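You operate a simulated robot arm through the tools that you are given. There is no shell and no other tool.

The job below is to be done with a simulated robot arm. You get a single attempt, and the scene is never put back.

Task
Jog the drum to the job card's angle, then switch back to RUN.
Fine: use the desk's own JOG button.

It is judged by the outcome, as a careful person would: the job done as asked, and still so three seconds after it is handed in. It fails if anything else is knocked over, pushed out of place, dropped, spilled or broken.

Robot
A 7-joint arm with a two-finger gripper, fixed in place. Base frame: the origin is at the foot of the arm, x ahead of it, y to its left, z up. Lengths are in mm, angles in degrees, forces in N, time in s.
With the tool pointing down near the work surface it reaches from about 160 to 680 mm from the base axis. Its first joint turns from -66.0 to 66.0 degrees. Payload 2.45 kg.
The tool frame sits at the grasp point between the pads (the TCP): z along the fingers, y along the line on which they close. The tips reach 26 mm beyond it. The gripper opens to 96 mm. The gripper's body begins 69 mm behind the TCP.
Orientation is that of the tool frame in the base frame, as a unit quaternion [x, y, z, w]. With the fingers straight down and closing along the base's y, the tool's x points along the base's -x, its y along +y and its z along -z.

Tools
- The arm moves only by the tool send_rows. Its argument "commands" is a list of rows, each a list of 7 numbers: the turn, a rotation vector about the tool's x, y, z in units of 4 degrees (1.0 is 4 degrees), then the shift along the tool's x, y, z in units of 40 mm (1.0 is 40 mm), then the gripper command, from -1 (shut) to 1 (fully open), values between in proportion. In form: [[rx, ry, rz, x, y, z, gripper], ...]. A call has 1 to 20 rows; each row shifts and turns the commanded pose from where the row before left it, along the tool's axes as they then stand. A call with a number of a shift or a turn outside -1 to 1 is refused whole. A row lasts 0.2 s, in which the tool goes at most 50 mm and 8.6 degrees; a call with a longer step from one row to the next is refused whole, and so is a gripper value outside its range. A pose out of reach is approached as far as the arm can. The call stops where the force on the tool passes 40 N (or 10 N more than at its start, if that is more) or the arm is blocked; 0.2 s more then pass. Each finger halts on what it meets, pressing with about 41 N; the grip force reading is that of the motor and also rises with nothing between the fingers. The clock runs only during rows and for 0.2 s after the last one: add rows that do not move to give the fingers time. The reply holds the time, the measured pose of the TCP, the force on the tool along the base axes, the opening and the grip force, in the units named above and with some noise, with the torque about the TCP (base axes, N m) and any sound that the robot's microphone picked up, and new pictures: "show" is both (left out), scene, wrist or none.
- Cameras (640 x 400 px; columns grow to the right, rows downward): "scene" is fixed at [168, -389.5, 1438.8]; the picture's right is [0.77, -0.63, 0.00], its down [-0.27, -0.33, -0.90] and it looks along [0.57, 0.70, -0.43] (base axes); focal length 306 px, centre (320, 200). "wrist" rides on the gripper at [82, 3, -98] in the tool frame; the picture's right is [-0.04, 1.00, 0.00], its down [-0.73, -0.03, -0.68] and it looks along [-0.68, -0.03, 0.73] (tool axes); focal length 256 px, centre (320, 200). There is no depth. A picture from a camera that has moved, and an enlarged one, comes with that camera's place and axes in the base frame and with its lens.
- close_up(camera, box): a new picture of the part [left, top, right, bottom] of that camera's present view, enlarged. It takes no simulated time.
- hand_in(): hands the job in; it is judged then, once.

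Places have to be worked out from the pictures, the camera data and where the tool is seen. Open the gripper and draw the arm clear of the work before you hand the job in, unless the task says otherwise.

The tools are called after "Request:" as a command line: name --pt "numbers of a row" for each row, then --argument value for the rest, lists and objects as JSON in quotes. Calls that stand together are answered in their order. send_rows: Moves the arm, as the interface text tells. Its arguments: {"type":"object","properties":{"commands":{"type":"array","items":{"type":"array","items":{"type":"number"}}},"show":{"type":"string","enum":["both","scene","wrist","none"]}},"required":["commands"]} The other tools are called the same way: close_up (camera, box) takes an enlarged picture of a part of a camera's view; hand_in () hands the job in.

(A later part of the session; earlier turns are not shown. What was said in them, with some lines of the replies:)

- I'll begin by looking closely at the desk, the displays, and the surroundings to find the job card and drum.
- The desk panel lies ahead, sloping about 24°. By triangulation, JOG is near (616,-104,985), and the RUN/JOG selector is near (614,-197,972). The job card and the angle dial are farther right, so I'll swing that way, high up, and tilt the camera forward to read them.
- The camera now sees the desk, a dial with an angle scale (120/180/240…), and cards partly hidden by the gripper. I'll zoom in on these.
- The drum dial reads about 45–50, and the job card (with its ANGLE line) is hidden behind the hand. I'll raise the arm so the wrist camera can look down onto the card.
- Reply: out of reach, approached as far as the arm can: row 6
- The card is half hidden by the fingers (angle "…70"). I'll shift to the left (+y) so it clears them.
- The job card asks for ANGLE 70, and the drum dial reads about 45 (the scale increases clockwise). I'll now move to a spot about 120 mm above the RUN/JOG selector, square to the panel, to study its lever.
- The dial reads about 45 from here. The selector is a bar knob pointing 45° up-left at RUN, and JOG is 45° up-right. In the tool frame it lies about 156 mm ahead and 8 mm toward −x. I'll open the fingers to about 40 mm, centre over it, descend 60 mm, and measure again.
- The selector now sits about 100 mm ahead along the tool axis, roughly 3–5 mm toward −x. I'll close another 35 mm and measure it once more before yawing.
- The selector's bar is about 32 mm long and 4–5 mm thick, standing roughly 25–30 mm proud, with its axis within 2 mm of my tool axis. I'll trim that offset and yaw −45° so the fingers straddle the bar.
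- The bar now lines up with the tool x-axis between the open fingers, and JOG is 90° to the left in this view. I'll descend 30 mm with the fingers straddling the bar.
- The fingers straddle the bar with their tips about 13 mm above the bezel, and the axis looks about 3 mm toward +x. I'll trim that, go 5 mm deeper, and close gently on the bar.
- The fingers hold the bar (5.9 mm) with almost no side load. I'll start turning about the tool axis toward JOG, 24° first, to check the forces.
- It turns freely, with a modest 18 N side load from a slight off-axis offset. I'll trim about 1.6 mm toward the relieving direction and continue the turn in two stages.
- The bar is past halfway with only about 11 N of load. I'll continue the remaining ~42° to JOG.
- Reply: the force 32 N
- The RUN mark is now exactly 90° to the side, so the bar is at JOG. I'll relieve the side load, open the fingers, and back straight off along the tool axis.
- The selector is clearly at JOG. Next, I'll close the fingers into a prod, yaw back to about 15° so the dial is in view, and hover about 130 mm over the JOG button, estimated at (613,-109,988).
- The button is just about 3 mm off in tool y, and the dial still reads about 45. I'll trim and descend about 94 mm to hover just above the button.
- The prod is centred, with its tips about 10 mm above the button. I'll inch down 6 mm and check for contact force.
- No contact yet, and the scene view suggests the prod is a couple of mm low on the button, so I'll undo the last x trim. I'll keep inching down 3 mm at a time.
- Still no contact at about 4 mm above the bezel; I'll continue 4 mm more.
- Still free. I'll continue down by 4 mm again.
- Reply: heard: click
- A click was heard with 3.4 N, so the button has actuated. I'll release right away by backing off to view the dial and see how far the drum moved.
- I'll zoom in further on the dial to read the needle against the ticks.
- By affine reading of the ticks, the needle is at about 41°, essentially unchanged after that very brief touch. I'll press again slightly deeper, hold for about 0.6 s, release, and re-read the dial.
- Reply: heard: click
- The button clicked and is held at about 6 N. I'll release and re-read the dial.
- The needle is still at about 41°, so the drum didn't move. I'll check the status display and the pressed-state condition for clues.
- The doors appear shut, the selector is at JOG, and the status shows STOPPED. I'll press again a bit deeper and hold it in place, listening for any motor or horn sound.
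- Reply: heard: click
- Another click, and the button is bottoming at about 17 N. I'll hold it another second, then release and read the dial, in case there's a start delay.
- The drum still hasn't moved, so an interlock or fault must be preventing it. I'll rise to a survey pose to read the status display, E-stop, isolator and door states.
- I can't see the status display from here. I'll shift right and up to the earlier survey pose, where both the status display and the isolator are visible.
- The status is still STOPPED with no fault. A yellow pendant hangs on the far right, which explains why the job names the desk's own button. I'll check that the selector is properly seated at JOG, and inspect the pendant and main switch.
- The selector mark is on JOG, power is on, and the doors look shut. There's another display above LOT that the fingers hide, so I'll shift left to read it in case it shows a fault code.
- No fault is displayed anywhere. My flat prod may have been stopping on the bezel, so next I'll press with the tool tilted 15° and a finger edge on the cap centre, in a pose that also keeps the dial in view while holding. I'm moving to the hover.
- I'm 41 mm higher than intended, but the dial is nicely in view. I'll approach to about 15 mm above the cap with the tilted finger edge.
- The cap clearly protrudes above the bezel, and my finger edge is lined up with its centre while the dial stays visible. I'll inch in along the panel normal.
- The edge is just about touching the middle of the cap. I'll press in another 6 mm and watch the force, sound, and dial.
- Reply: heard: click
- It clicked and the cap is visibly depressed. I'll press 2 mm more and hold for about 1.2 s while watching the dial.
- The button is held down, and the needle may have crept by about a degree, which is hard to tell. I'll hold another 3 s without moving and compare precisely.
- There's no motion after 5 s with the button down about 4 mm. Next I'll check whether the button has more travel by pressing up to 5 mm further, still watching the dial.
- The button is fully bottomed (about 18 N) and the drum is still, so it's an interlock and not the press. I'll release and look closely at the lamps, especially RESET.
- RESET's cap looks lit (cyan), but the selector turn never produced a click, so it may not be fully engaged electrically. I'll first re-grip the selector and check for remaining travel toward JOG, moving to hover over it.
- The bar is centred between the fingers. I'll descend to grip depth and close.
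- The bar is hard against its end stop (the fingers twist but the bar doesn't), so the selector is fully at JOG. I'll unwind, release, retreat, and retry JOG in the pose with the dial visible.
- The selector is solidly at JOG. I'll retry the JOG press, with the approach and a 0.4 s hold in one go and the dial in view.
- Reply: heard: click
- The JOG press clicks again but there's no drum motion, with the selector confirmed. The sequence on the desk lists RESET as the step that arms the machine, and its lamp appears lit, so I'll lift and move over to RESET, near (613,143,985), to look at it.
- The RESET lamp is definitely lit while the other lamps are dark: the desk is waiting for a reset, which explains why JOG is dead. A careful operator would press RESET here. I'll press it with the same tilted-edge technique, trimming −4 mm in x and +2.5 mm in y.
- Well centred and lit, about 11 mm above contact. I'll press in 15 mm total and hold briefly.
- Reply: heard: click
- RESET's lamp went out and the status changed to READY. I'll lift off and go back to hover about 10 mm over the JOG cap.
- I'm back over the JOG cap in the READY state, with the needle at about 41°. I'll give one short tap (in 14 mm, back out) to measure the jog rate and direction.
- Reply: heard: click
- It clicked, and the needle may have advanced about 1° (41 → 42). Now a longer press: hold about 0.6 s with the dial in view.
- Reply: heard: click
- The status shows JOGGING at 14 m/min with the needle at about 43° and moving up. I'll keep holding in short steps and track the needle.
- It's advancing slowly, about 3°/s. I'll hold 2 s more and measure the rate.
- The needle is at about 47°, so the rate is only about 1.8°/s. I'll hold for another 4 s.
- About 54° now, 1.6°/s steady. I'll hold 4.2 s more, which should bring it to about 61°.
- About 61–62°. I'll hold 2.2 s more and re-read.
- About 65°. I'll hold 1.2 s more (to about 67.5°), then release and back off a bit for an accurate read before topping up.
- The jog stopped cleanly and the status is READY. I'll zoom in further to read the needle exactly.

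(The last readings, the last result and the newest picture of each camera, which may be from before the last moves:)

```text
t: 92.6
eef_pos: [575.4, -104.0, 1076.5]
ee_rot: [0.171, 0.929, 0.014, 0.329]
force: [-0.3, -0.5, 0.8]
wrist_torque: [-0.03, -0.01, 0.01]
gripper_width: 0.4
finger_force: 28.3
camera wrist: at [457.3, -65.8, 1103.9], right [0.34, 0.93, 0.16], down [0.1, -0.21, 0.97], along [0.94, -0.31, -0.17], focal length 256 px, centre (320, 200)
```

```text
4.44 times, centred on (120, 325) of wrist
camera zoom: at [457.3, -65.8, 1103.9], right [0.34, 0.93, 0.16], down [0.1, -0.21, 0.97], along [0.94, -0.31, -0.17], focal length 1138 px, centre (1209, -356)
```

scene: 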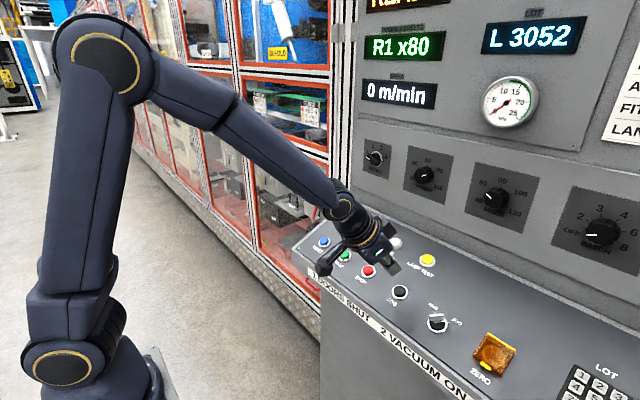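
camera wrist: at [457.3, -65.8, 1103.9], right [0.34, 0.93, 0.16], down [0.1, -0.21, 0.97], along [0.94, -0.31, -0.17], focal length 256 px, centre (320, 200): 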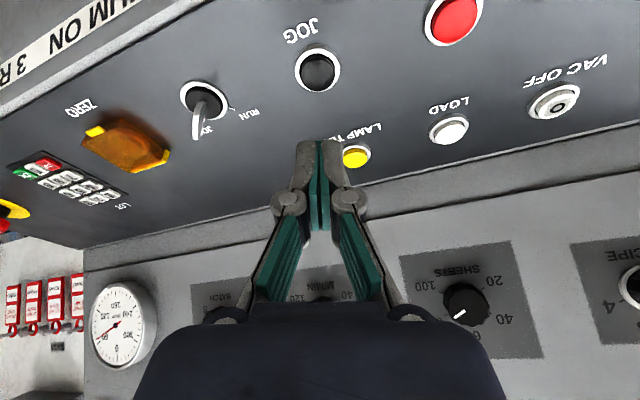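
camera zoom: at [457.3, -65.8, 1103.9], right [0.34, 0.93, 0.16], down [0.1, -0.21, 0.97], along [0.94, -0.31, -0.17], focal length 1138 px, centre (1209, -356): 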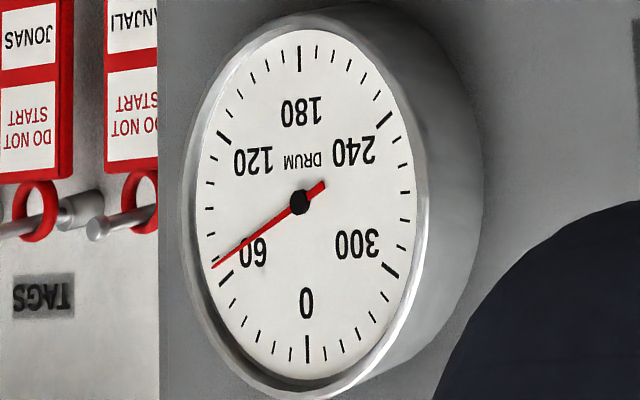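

The parallax-corrected reading is 66.3°. At about 1.65°/s I need about 2.2 s more, so I'll do one press of that length and then re-read.

Request:
send_rows --pt "0 0 0 0.194 0 0.725 -1" --pt "0 0 0 0.194 0 0.725 -1" --pt "0 0 0 0.101 0 0.378 -1" --pt "0 0 0 0 0 0 -1" --pt "0 0 0 0 0 0 -1" --pt "0 0 0 0 0 0 -1" --pt "0 0 0 0 0 0 -1" --pt "0 0 0 0 0 0 -1" --pt "0 0 0 0 0 0 -1" --pt "0 0 0 0 0 0 -1" --pt "0 0 0 0 0 0 -1" --pt "0 0 0 0 0 0 -1" --pt "0 0 0 0 0 0 -1" --pt "0 0 0 -0.101 0 -0.378 -1" --pt "0 0 0 -0.194 0 -0.725 -1" --pt "0 0 0 -0.194 0 -0.725 -1" --pt "0 0 0 0 0 0 -1" --pt "0 0 0 0 0 0 -1" --show "wrist"

Request:
close_up --camera "wrist" --box '[90, 300, 140, 350]'

Request:
close_up --camera "wrist" --box '[85, 280, 155, 370]'

```text
t: 96.4
eef_pos: [577.0, -101.5, 1078.9]
ee_rot: [0.171, 0.929, 0.014, 0.329]
force: [-0.4, 0.7, 1.8]
wrist_torque: [-0.01, 0.02, 0.01]
gripper_width: 0.0
finger_force: 28.3
heard: click
camera wrist: at [459.1, -64.5, 1106.0], right [0.34, 0.93, 0.16], down [0.11, -0.21, 0.97], along [0.94, -0.31, -0.17], focal length 256 px, centre (320, 200)
```

wrist: 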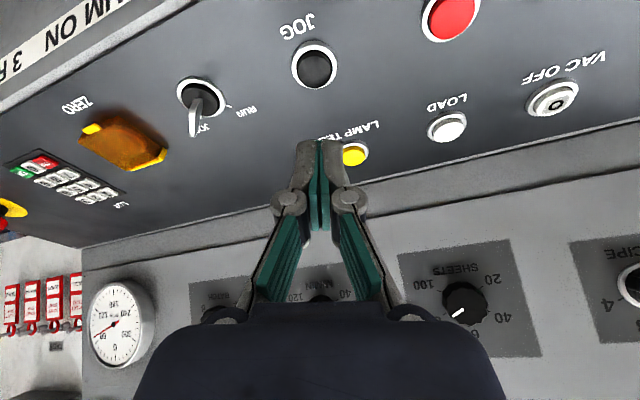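

```text
8.00 times, centred on (115, 325) of wrist
camera zoom: at [459.1, -64.5, 1106.0], right [0.34, 0.93, 0.16], down [0.11, -0.21, 0.97], along [0.94, -0.31, -0.17], focal length 2048 px, centre (1960, -800)
```

zoom: 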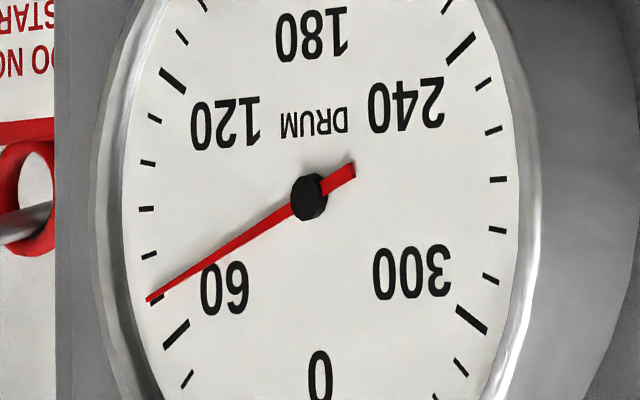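

```text
4.44 times, centred on (120, 325) of wrist
camera zoom: at [459.1, -64.5, 1106.0], right [0.34, 0.93, 0.16], down [0.11, -0.21, 0.97], along [0.94, -0.31, -0.17], focal length 1138 px, centre (1209, -356)
```

zoom: 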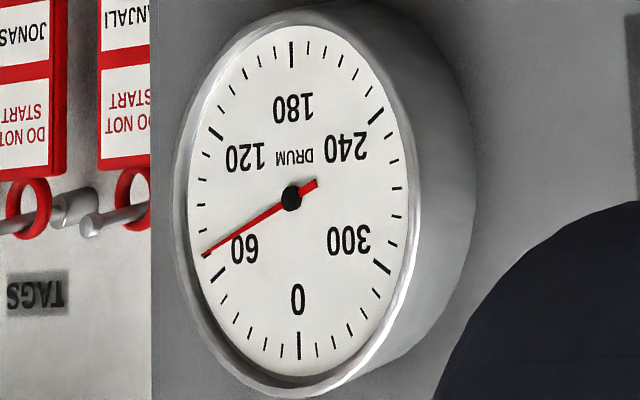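

The needle is on the 70 tick (about 70.3°). Now to switch the selector back to RUN: I'll straighten the tool, open the fingers, and move over the selector at +45° yaw.

Request:
send_rows --pt "0 1 0 0 0 -0.2 -0.5" --pt "0 1 0 0 0 0 -0.17" --pt "0 1 0 0 0 0 -0.17" --pt "0 0.75 0 0 0 0 -0.17" --pt "0 0 0 -0.214 -0.787 0.1 -0.17" --pt "0 0 0 -0.214 -0.787 0.1 -0.17" --pt "0 0 0 -0.214 -0.787 0.1 -0.17" --pt "0 0 1 0 0 0 -0.17" --pt "0 0 1 0 0 0 -0.17" --pt "0 0 1 0 0 0 -0.17" --pt "0 0 1 0 0 0 -0.17" --pt "0 0 1 0 0 0 -0.17" --pt "0 0 1 0 0 0 -0.17" --pt "0 0 0.25 0 0 0 -0.17" --pt "0 0 0 0 0 0 -0.17" --show "wrist"

Request:
close_up --camera "wrist" --box '[240, 60, 400, 160]'

```text
t: 99.6
eef_pos: [570.9, -200.7, 1069.1]
ee_rot: [0.373, 0.904, 0.079, 0.193]
force: [0.2, -0.2, -0.6]
wrist_torque: [0.02, 0.01, 0.02]
gripper_width: 39.9
finger_force: 0.1
camera wrist: at [479.5, -141.8, 1135.5], right [0.67, 0.68, 0.3], down [0.18, -0.54, 0.82], along [0.72, -0.5, -0.48], focal length 256 px, centre (320, 200)
```

wrist: 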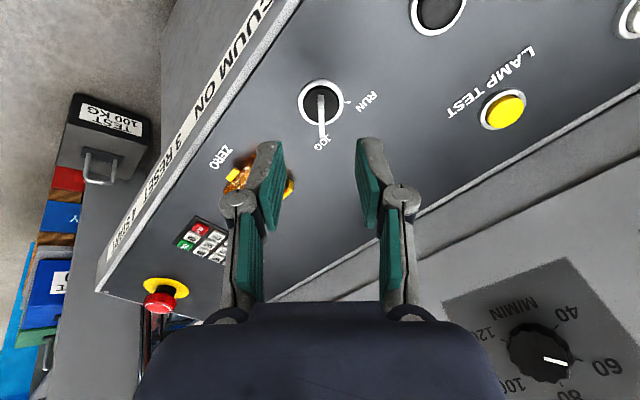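

```text
4.00 times, centred on (320, 110) of wrist
camera zoom: at [479.5, -141.8, 1135.5], right [0.67, 0.68, 0.3], down [0.18, -0.54, 0.82], along [0.72, -0.5, -0.48], focal length 1024 px, centre (320, 560)
```

zoom: 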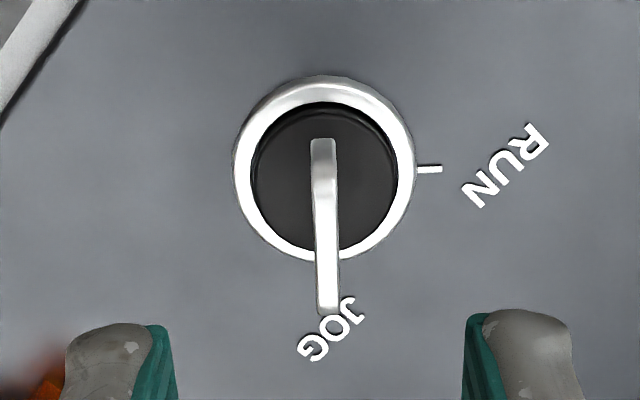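

The bar is centred. I'll descend 58 mm, grip, and then rotate back toward RUN in stages.

Request:
send_rows --pt "0 0 0 0 0.02 0.6 -0.17" --pt "0 0 0 0 0 0.6 -0.17" --pt "0 0 0 0 0 0.25 -0.17" --pt "0 0 0 0 0 0 -0.5" --pt "0 0 0 0 0 0 -0.8" --pt "0 0 0 0 0 0 -1" --pt "0 0 0 0 0 0 -1" --pt "0 0 -1 0 0 0 -1" --pt "0 0 -1 0 0 0 -1" --pt "0 0 -1 0 0 0 -1" --pt "0 0 -1 0 0 0 -1" --pt "0 0 -1 0 0 0 -1" --pt "0 0 -1 0 0 0 -1" --show "wrist"

Request:
close_up --camera "wrist" --box '[240, 90, 400, 190]'

```text
t: 102.4
eef_pos: [594.9, -200.7, 1017.4]
ee_rot: [0.176, 0.962, 0.037, 0.205]
force: [4.7, 2.4, 10.3]
wrist_torque: [0.35, 0.67, 0.16]
gripper_width: 6.0
finger_force: 32.9
camera wrist: at [485.9, -169.3, 1075.7], right [0.36, 0.92, 0.16], down [0.34, -0.29, 0.9], along [0.87, -0.27, -0.42], focal length 256 px, centre (320, 200)
```

wrist: 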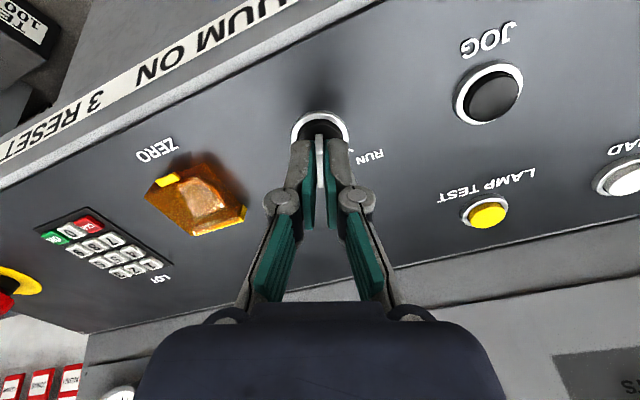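

```text
4.00 times, centred on (320, 140) of wrist
camera zoom: at [485.9, -169.3, 1075.7], right [0.36, 0.92, 0.16], down [0.34, -0.29, 0.9], along [0.87, -0.27, -0.42], focal length 1024 px, centre (320, 440)
```

zoom: 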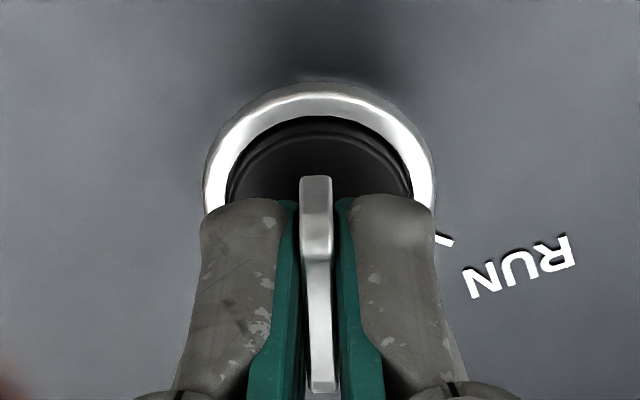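

The bar turns with the fingers and the loads are low. I'll continue the remaining ~66° to RUN.

Request:
send_rows --pt "0 0 -1 0 0 0 -1" --pt "0 0 -1 0 0 0 -1" --pt "0 0 -1 0 0 0 -1" --pt "0 0 -1 0 0 0 -1" --pt "0 0 -1 0 0 0 -1" --pt "0 0 -1 0 0 0 -1" --pt "0 0 -1 0 0 0 -1" --pt "0 0 -1 0 0 0 -1" --pt "0 0 -1 0 0 0 -1" --pt "0 0 -1 0 0 0 -1" --pt "0 0 -1 0 0 0 -1" --pt "0 0 -1 0 0 0 -1" --pt "0 0 -1 0 0 0 -1" --pt "0 0 -1 0 0 0 -1" --pt "0 0 -1 0 0 0 -1" --pt "0 0 -1 0 0 0 -1" --pt "0 0 -0.7 0 0 0 -1" --pt "0 0 0 0 0 0 -1" --show "wrist"

Request:
close_up --camera "wrist" --box '[240, 90, 400, 190]'

```text
t: 106.2
eef_pos: [594.0, -200.0, 1015.3]
ee_rot: [-0.382, 0.901, -0.081, 0.191]
force: [9.8, -3.9, 3.2]
wrist_torque: [0.4, -0.4, -0.56]
gripper_width: 6.1
finger_force: 32.7
camera wrist: at [500.5, -257.2, 1082.2], right [-0.63, 0.72, -0.28], down [0.21, 0.51, 0.84], along [0.75, 0.47, -0.47], focal length 256 px, centre (320, 200)
```

wrist: 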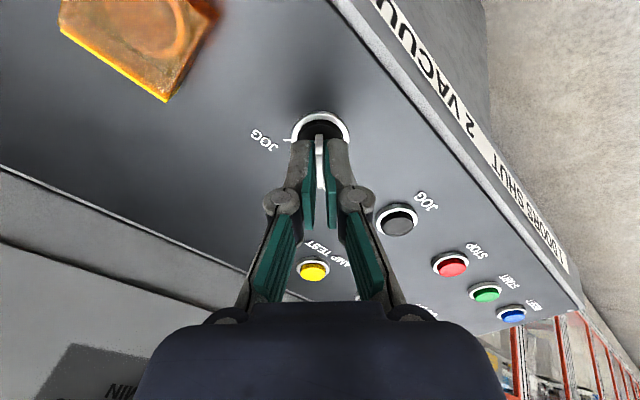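

```text
4.00 times, centred on (320, 140) of wrist
camera zoom: at [500.5, -257.2, 1082.2], right [-0.63, 0.72, -0.28], down [0.21, 0.51, 0.84], along [0.75, 0.47, -0.47], focal length 1024 px, centre (320, 440)
```

zoom: 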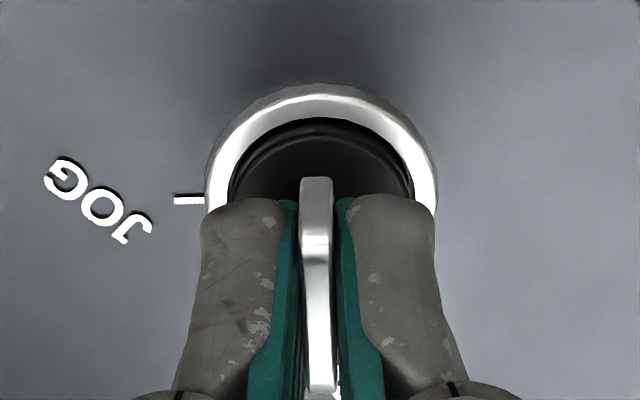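

The bar is back at RUN, against its stop with light torque. I'll unwind the tiny overtwist, open, retreat, and yaw back to neutral for a final check.

Request:
send_rows --pt "0 0 0.2 0 0 0 -1" --pt "0 0 0 0 0 0 -0.6" --pt "0 0 0 0 0 0 -0.17" --pt "0 0 0 0 0 0 -0.17" --pt "0 0 0 0 0 -0.7 -0.17" --pt "0 0 0 0 0 -0.9 -0.17" --pt "0 0 0 0 0 -0.9 -0.17" --pt "0 0 1 0 0 -0.9 -0.17" --pt "0 0 1 0 0 -0.5 -0.17" --pt "0 0 1 0 0 0 -0.17" --pt "0 0 1 0 0 0 -0.17" --pt "0 0 1 0 0 0 -0.17" --pt "0 0 1 0 0 0 -0.17" --pt "0 0 1 0 0 0 -0.17" --pt "0 0 1 0 0 0 -0.17" --pt "0 0 1 0 0 0 -0.17" --pt "0 0 1 0 0 0 -0.17" --pt "0 0 1 0 0 0 -0.17" --pt "0 0 0 0 0 0 -0.17" --show "both"

Request:
close_up --camera "scene" --box '[390, 270, 480, 350]'

Request:
close_up --camera "wrist" --box '[250, 50, 390, 140]'

Request:
close_up --camera "wrist" --box '[0, 240, 120, 380]'

Request:
close_up --camera "scene" --box '[350, 0, 550, 130]'

```text
t: 110.2
eef_pos: [531.4, -199.1, 1158.9]
ee_rot: [-0.01, 0.978, -0.003, 0.208]
force: [0.0, 0.0, 0.1]
wrist_torque: [-0.01, 0.0, -0.02]
gripper_width: 39.8
finger_force: 0.1
camera wrist: at [416.6, -199.2, 1215.2], right [0.02, 1.0, 0.01], down [0.39, -0.01, 0.92], along [0.92, -0.01, -0.39], focal length 256 px, centre (320, 200)
```

scene: 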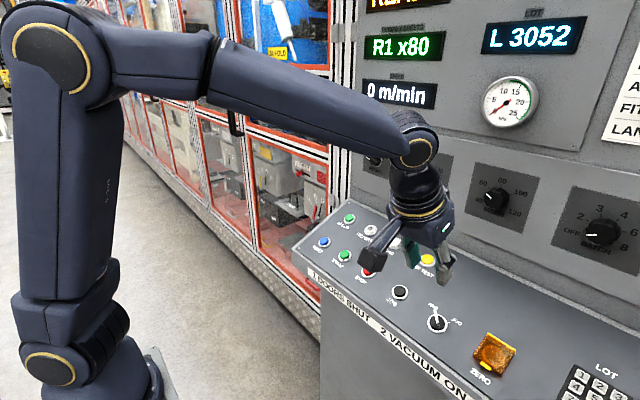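
wrist: 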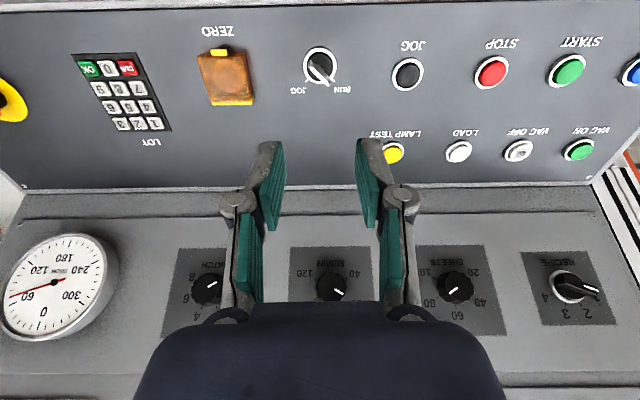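

```text
5.00 times, centred on (435, 310) of scene
camera zoom: at [168.0, -389.5, 1438.8], right [0.77, -0.63, 0.0], down [-0.27, -0.33, -0.9], along [0.57, 0.7, -0.43], focal length 1531 px, centre (-255, -350)
```

zoom: 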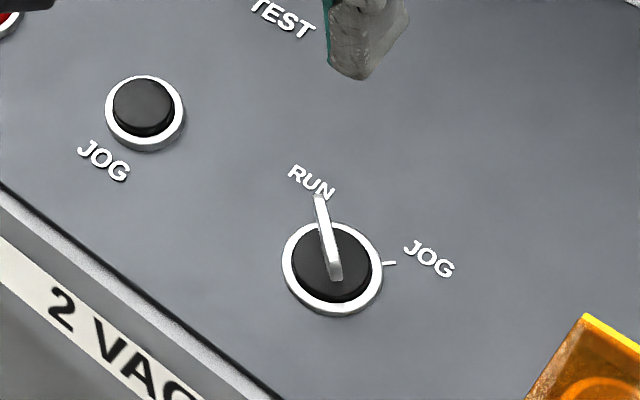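

```text
4.44 times, centred on (320, 95) of wrist
camera zoom: at [416.6, -199.2, 1215.2], right [0.02, 1.0, 0.01], down [0.39, -0.01, 0.92], along [0.92, -0.01, -0.39], focal length 1138 px, centre (320, 667)
```

zoom: 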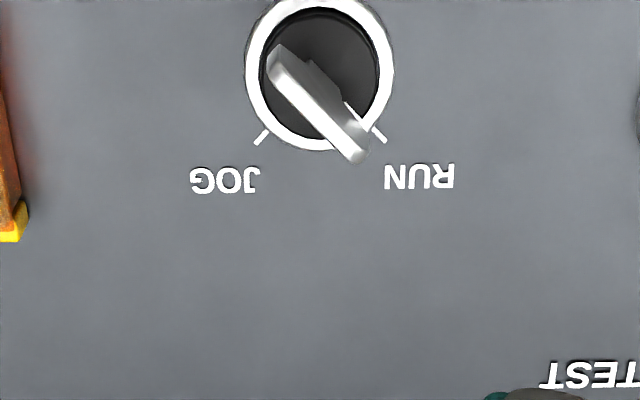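

```text
2.86 times, centred on (60, 310) of wrist
camera zoom: at [416.6, -199.2, 1215.2], right [0.02, 1.0, 0.01], down [0.39, -0.01, 0.92], along [0.92, -0.01, -0.39], focal length 731 px, centre (1063, -114)
```

zoom: 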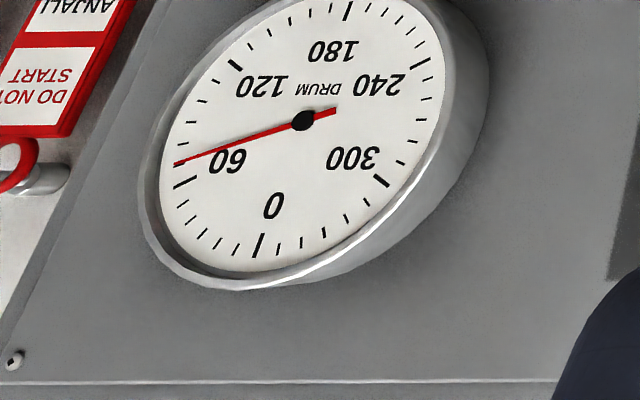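

```text
3.08 times, centred on (450, 65) of scene
camera zoom: at [168.0, -389.5, 1438.8], right [0.77, -0.63, 0.0], down [-0.27, -0.33, -0.9], along [0.57, 0.7, -0.43], focal length 942 px, centre (-80, 615)
```

zoom: 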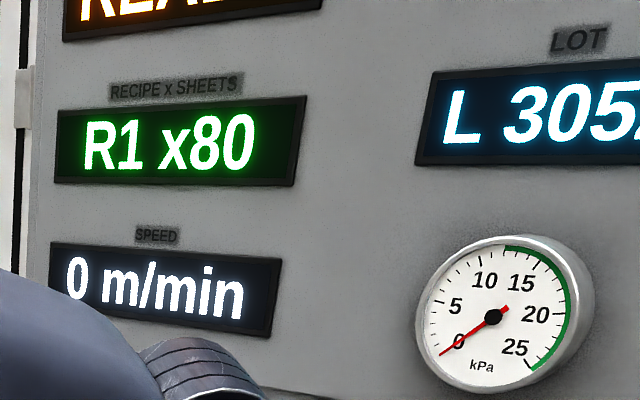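

The selector is at RUN, the status is READY, and the speed is 0. I'll zoom in on the dial once more for a precise check of 70.

Request:
close_up --camera "wrist" --box '[0, 250, 70, 320]'

Request:
close_up --camera "wrist" --box '[0, 225, 120, 345]'

```text
5.71 times, centred on (35, 285) of wrist
camera zoom: at [416.6, -199.2, 1215.2], right [0.02, 1.0, 0.01], down [0.39, -0.01, 0.92], along [0.92, -0.01, -0.39], focal length 1463 px, centre (1949, -286)
```

zoom: 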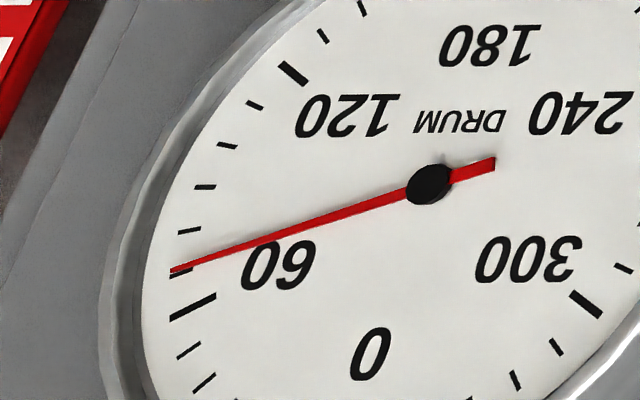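

```text
3.33 times, centred on (60, 285) of wrist
camera zoom: at [416.6, -199.2, 1215.2], right [0.02, 1.0, 0.01], down [0.39, -0.01, 0.92], along [0.92, -0.01, -0.39], focal length 853 px, centre (1187, -83)
```

zoom: 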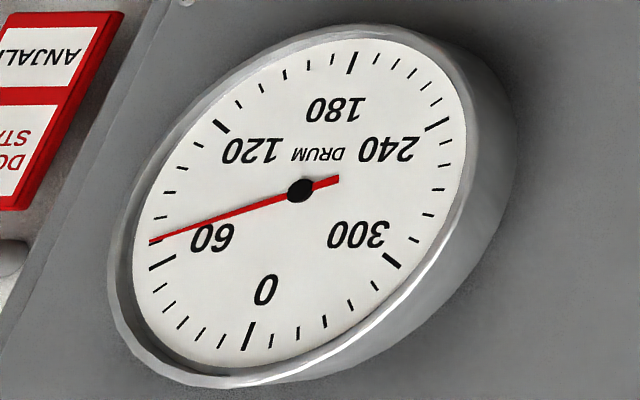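

The needle sits over the 70 tick. I'll retreat clear to a more head-on viewpoint, which also parks the arm away from the desk, for one last confirmation.

Request:
send_rows --pt "0 0 0 0.3 0 -0.9 -0.17" --pt "0 0 0 0.43 -0.9 -0.3 0.5" --pt "0 0 0 0.43 -0.9 -0.3 1" --pt "0 0 0 0.43 -0.9 -0.3 1" --pt "0 0 0 0.43 -0.9 -0.3 1" --pt "0 0 0 0.43 -0.9 0 1" --pt "0 0 0 0.43 -0.9 0 1" --pt "0 0 0 0 0 0 1" --pt "0 0 0 0 0 0 1" --show "both"

Request:
close_up --camera "wrist" --box '[180, 100, 320, 240]'

```text
t: 112.2
eef_pos: [395.7, -416.1, 1191.2]
ee_rot: [-0.011, 0.978, -0.001, 0.209]
force: [0.0, 0.0, 0.7]
wrist_torque: [-0.03, 0.0, 0.01]
gripper_width: 95.8
finger_force: 0.0
camera wrist: at [281.3, -415.8, 1247.3], right [0.02, 1.0, 0.01], down [0.39, -0.01, 0.92], along [0.92, -0.01, -0.39], focal length 256 px, centre (320, 200)
```

scene: 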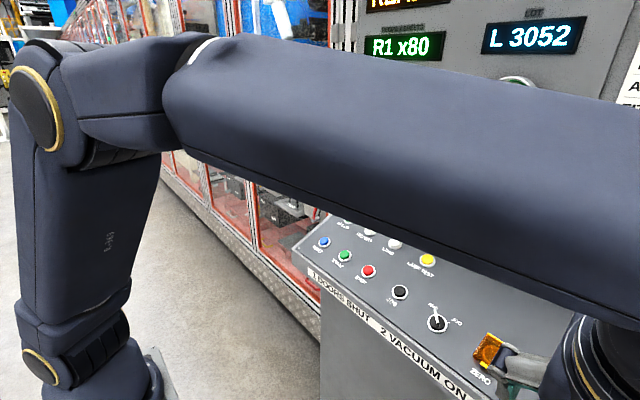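
wrist: 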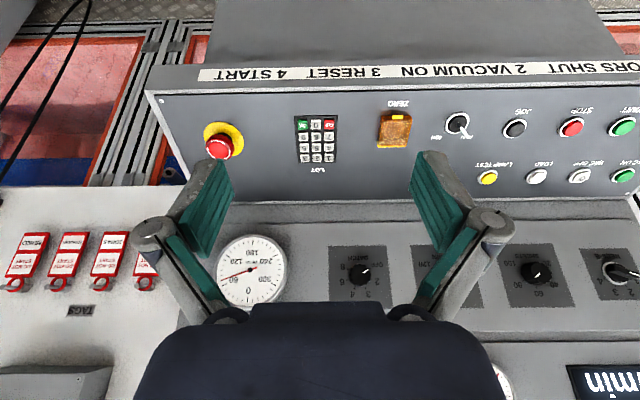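

```text
2.86 times, centred on (250, 170) of wrist
camera zoom: at [281.3, -415.8, 1247.3], right [0.02, 1.0, 0.01], down [0.39, -0.01, 0.92], along [0.92, -0.01, -0.39], focal length 731 px, centre (520, 286)
```

zoom: 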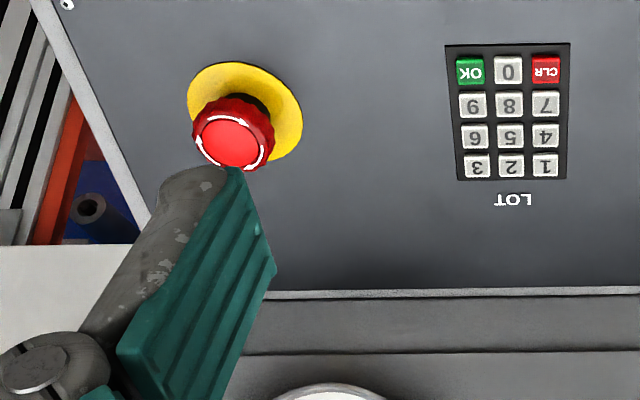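

Request:
close_up --camera "wrist" --box '[210, 230, 295, 310]'

Request:
close_up --camera "wrist" --box '[420, 90, 560, 190]'

```text
5.00 times, centred on (252, 270) of wrist
camera zoom: at [281.3, -415.8, 1247.3], right [0.02, 1.0, 0.01], down [0.39, -0.01, 0.92], along [0.92, -0.01, -0.39], focal length 1280 px, centre (658, -150)
```

zoom: 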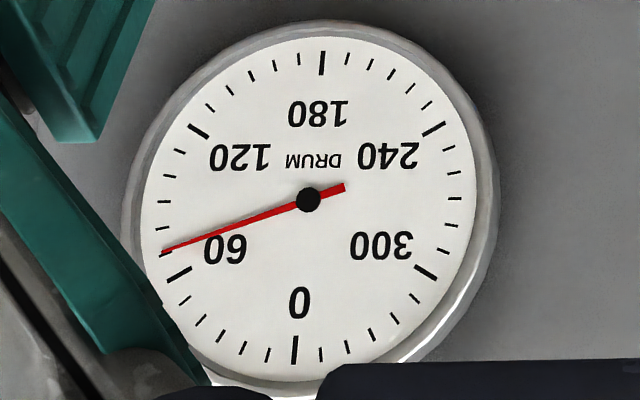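

```text
4.00 times, centred on (490, 140) of wrist
camera zoom: at [281.3, -415.8, 1247.3], right [0.02, 1.0, 0.01], down [0.39, -0.01, 0.92], along [0.92, -0.01, -0.39], focal length 1024 px, centre (-360, 440)
```

zoom: 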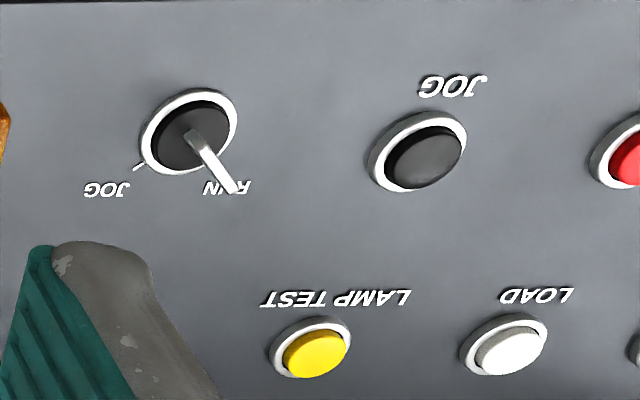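

Seen head-on, the needle covers the 70 tick (about 70–71°). The selector is at RUN, the machine is READY at 0 m/min, the gripper is open and the arm is clear of the desk. I'm handing in.

Request:
hand_in

```text
The job is handed in.
```

The drum is at the job card's angle of 70 and the selector is back at RUN. I read the dial at 70–71°, with the needle covering the 70 tick. The machine showed READY at 0 m/min when I handed the job in.

- **RESET pressed:** JOG did nothing at first because the desk was waiting for a reset; its RESET lamp was lit and the status read STOPPED. I pressed RESET once, which you hadn't asked for. The lamp went out, the status changed to READY, and JOG then worked.
- **Jogging:** I used only the desk's own JOG button and took the drum from about 41° up to 70.
- **At hand-in:** The gripper is open and the arm is clear of the desk. I saw nothing else moved or disturbed.
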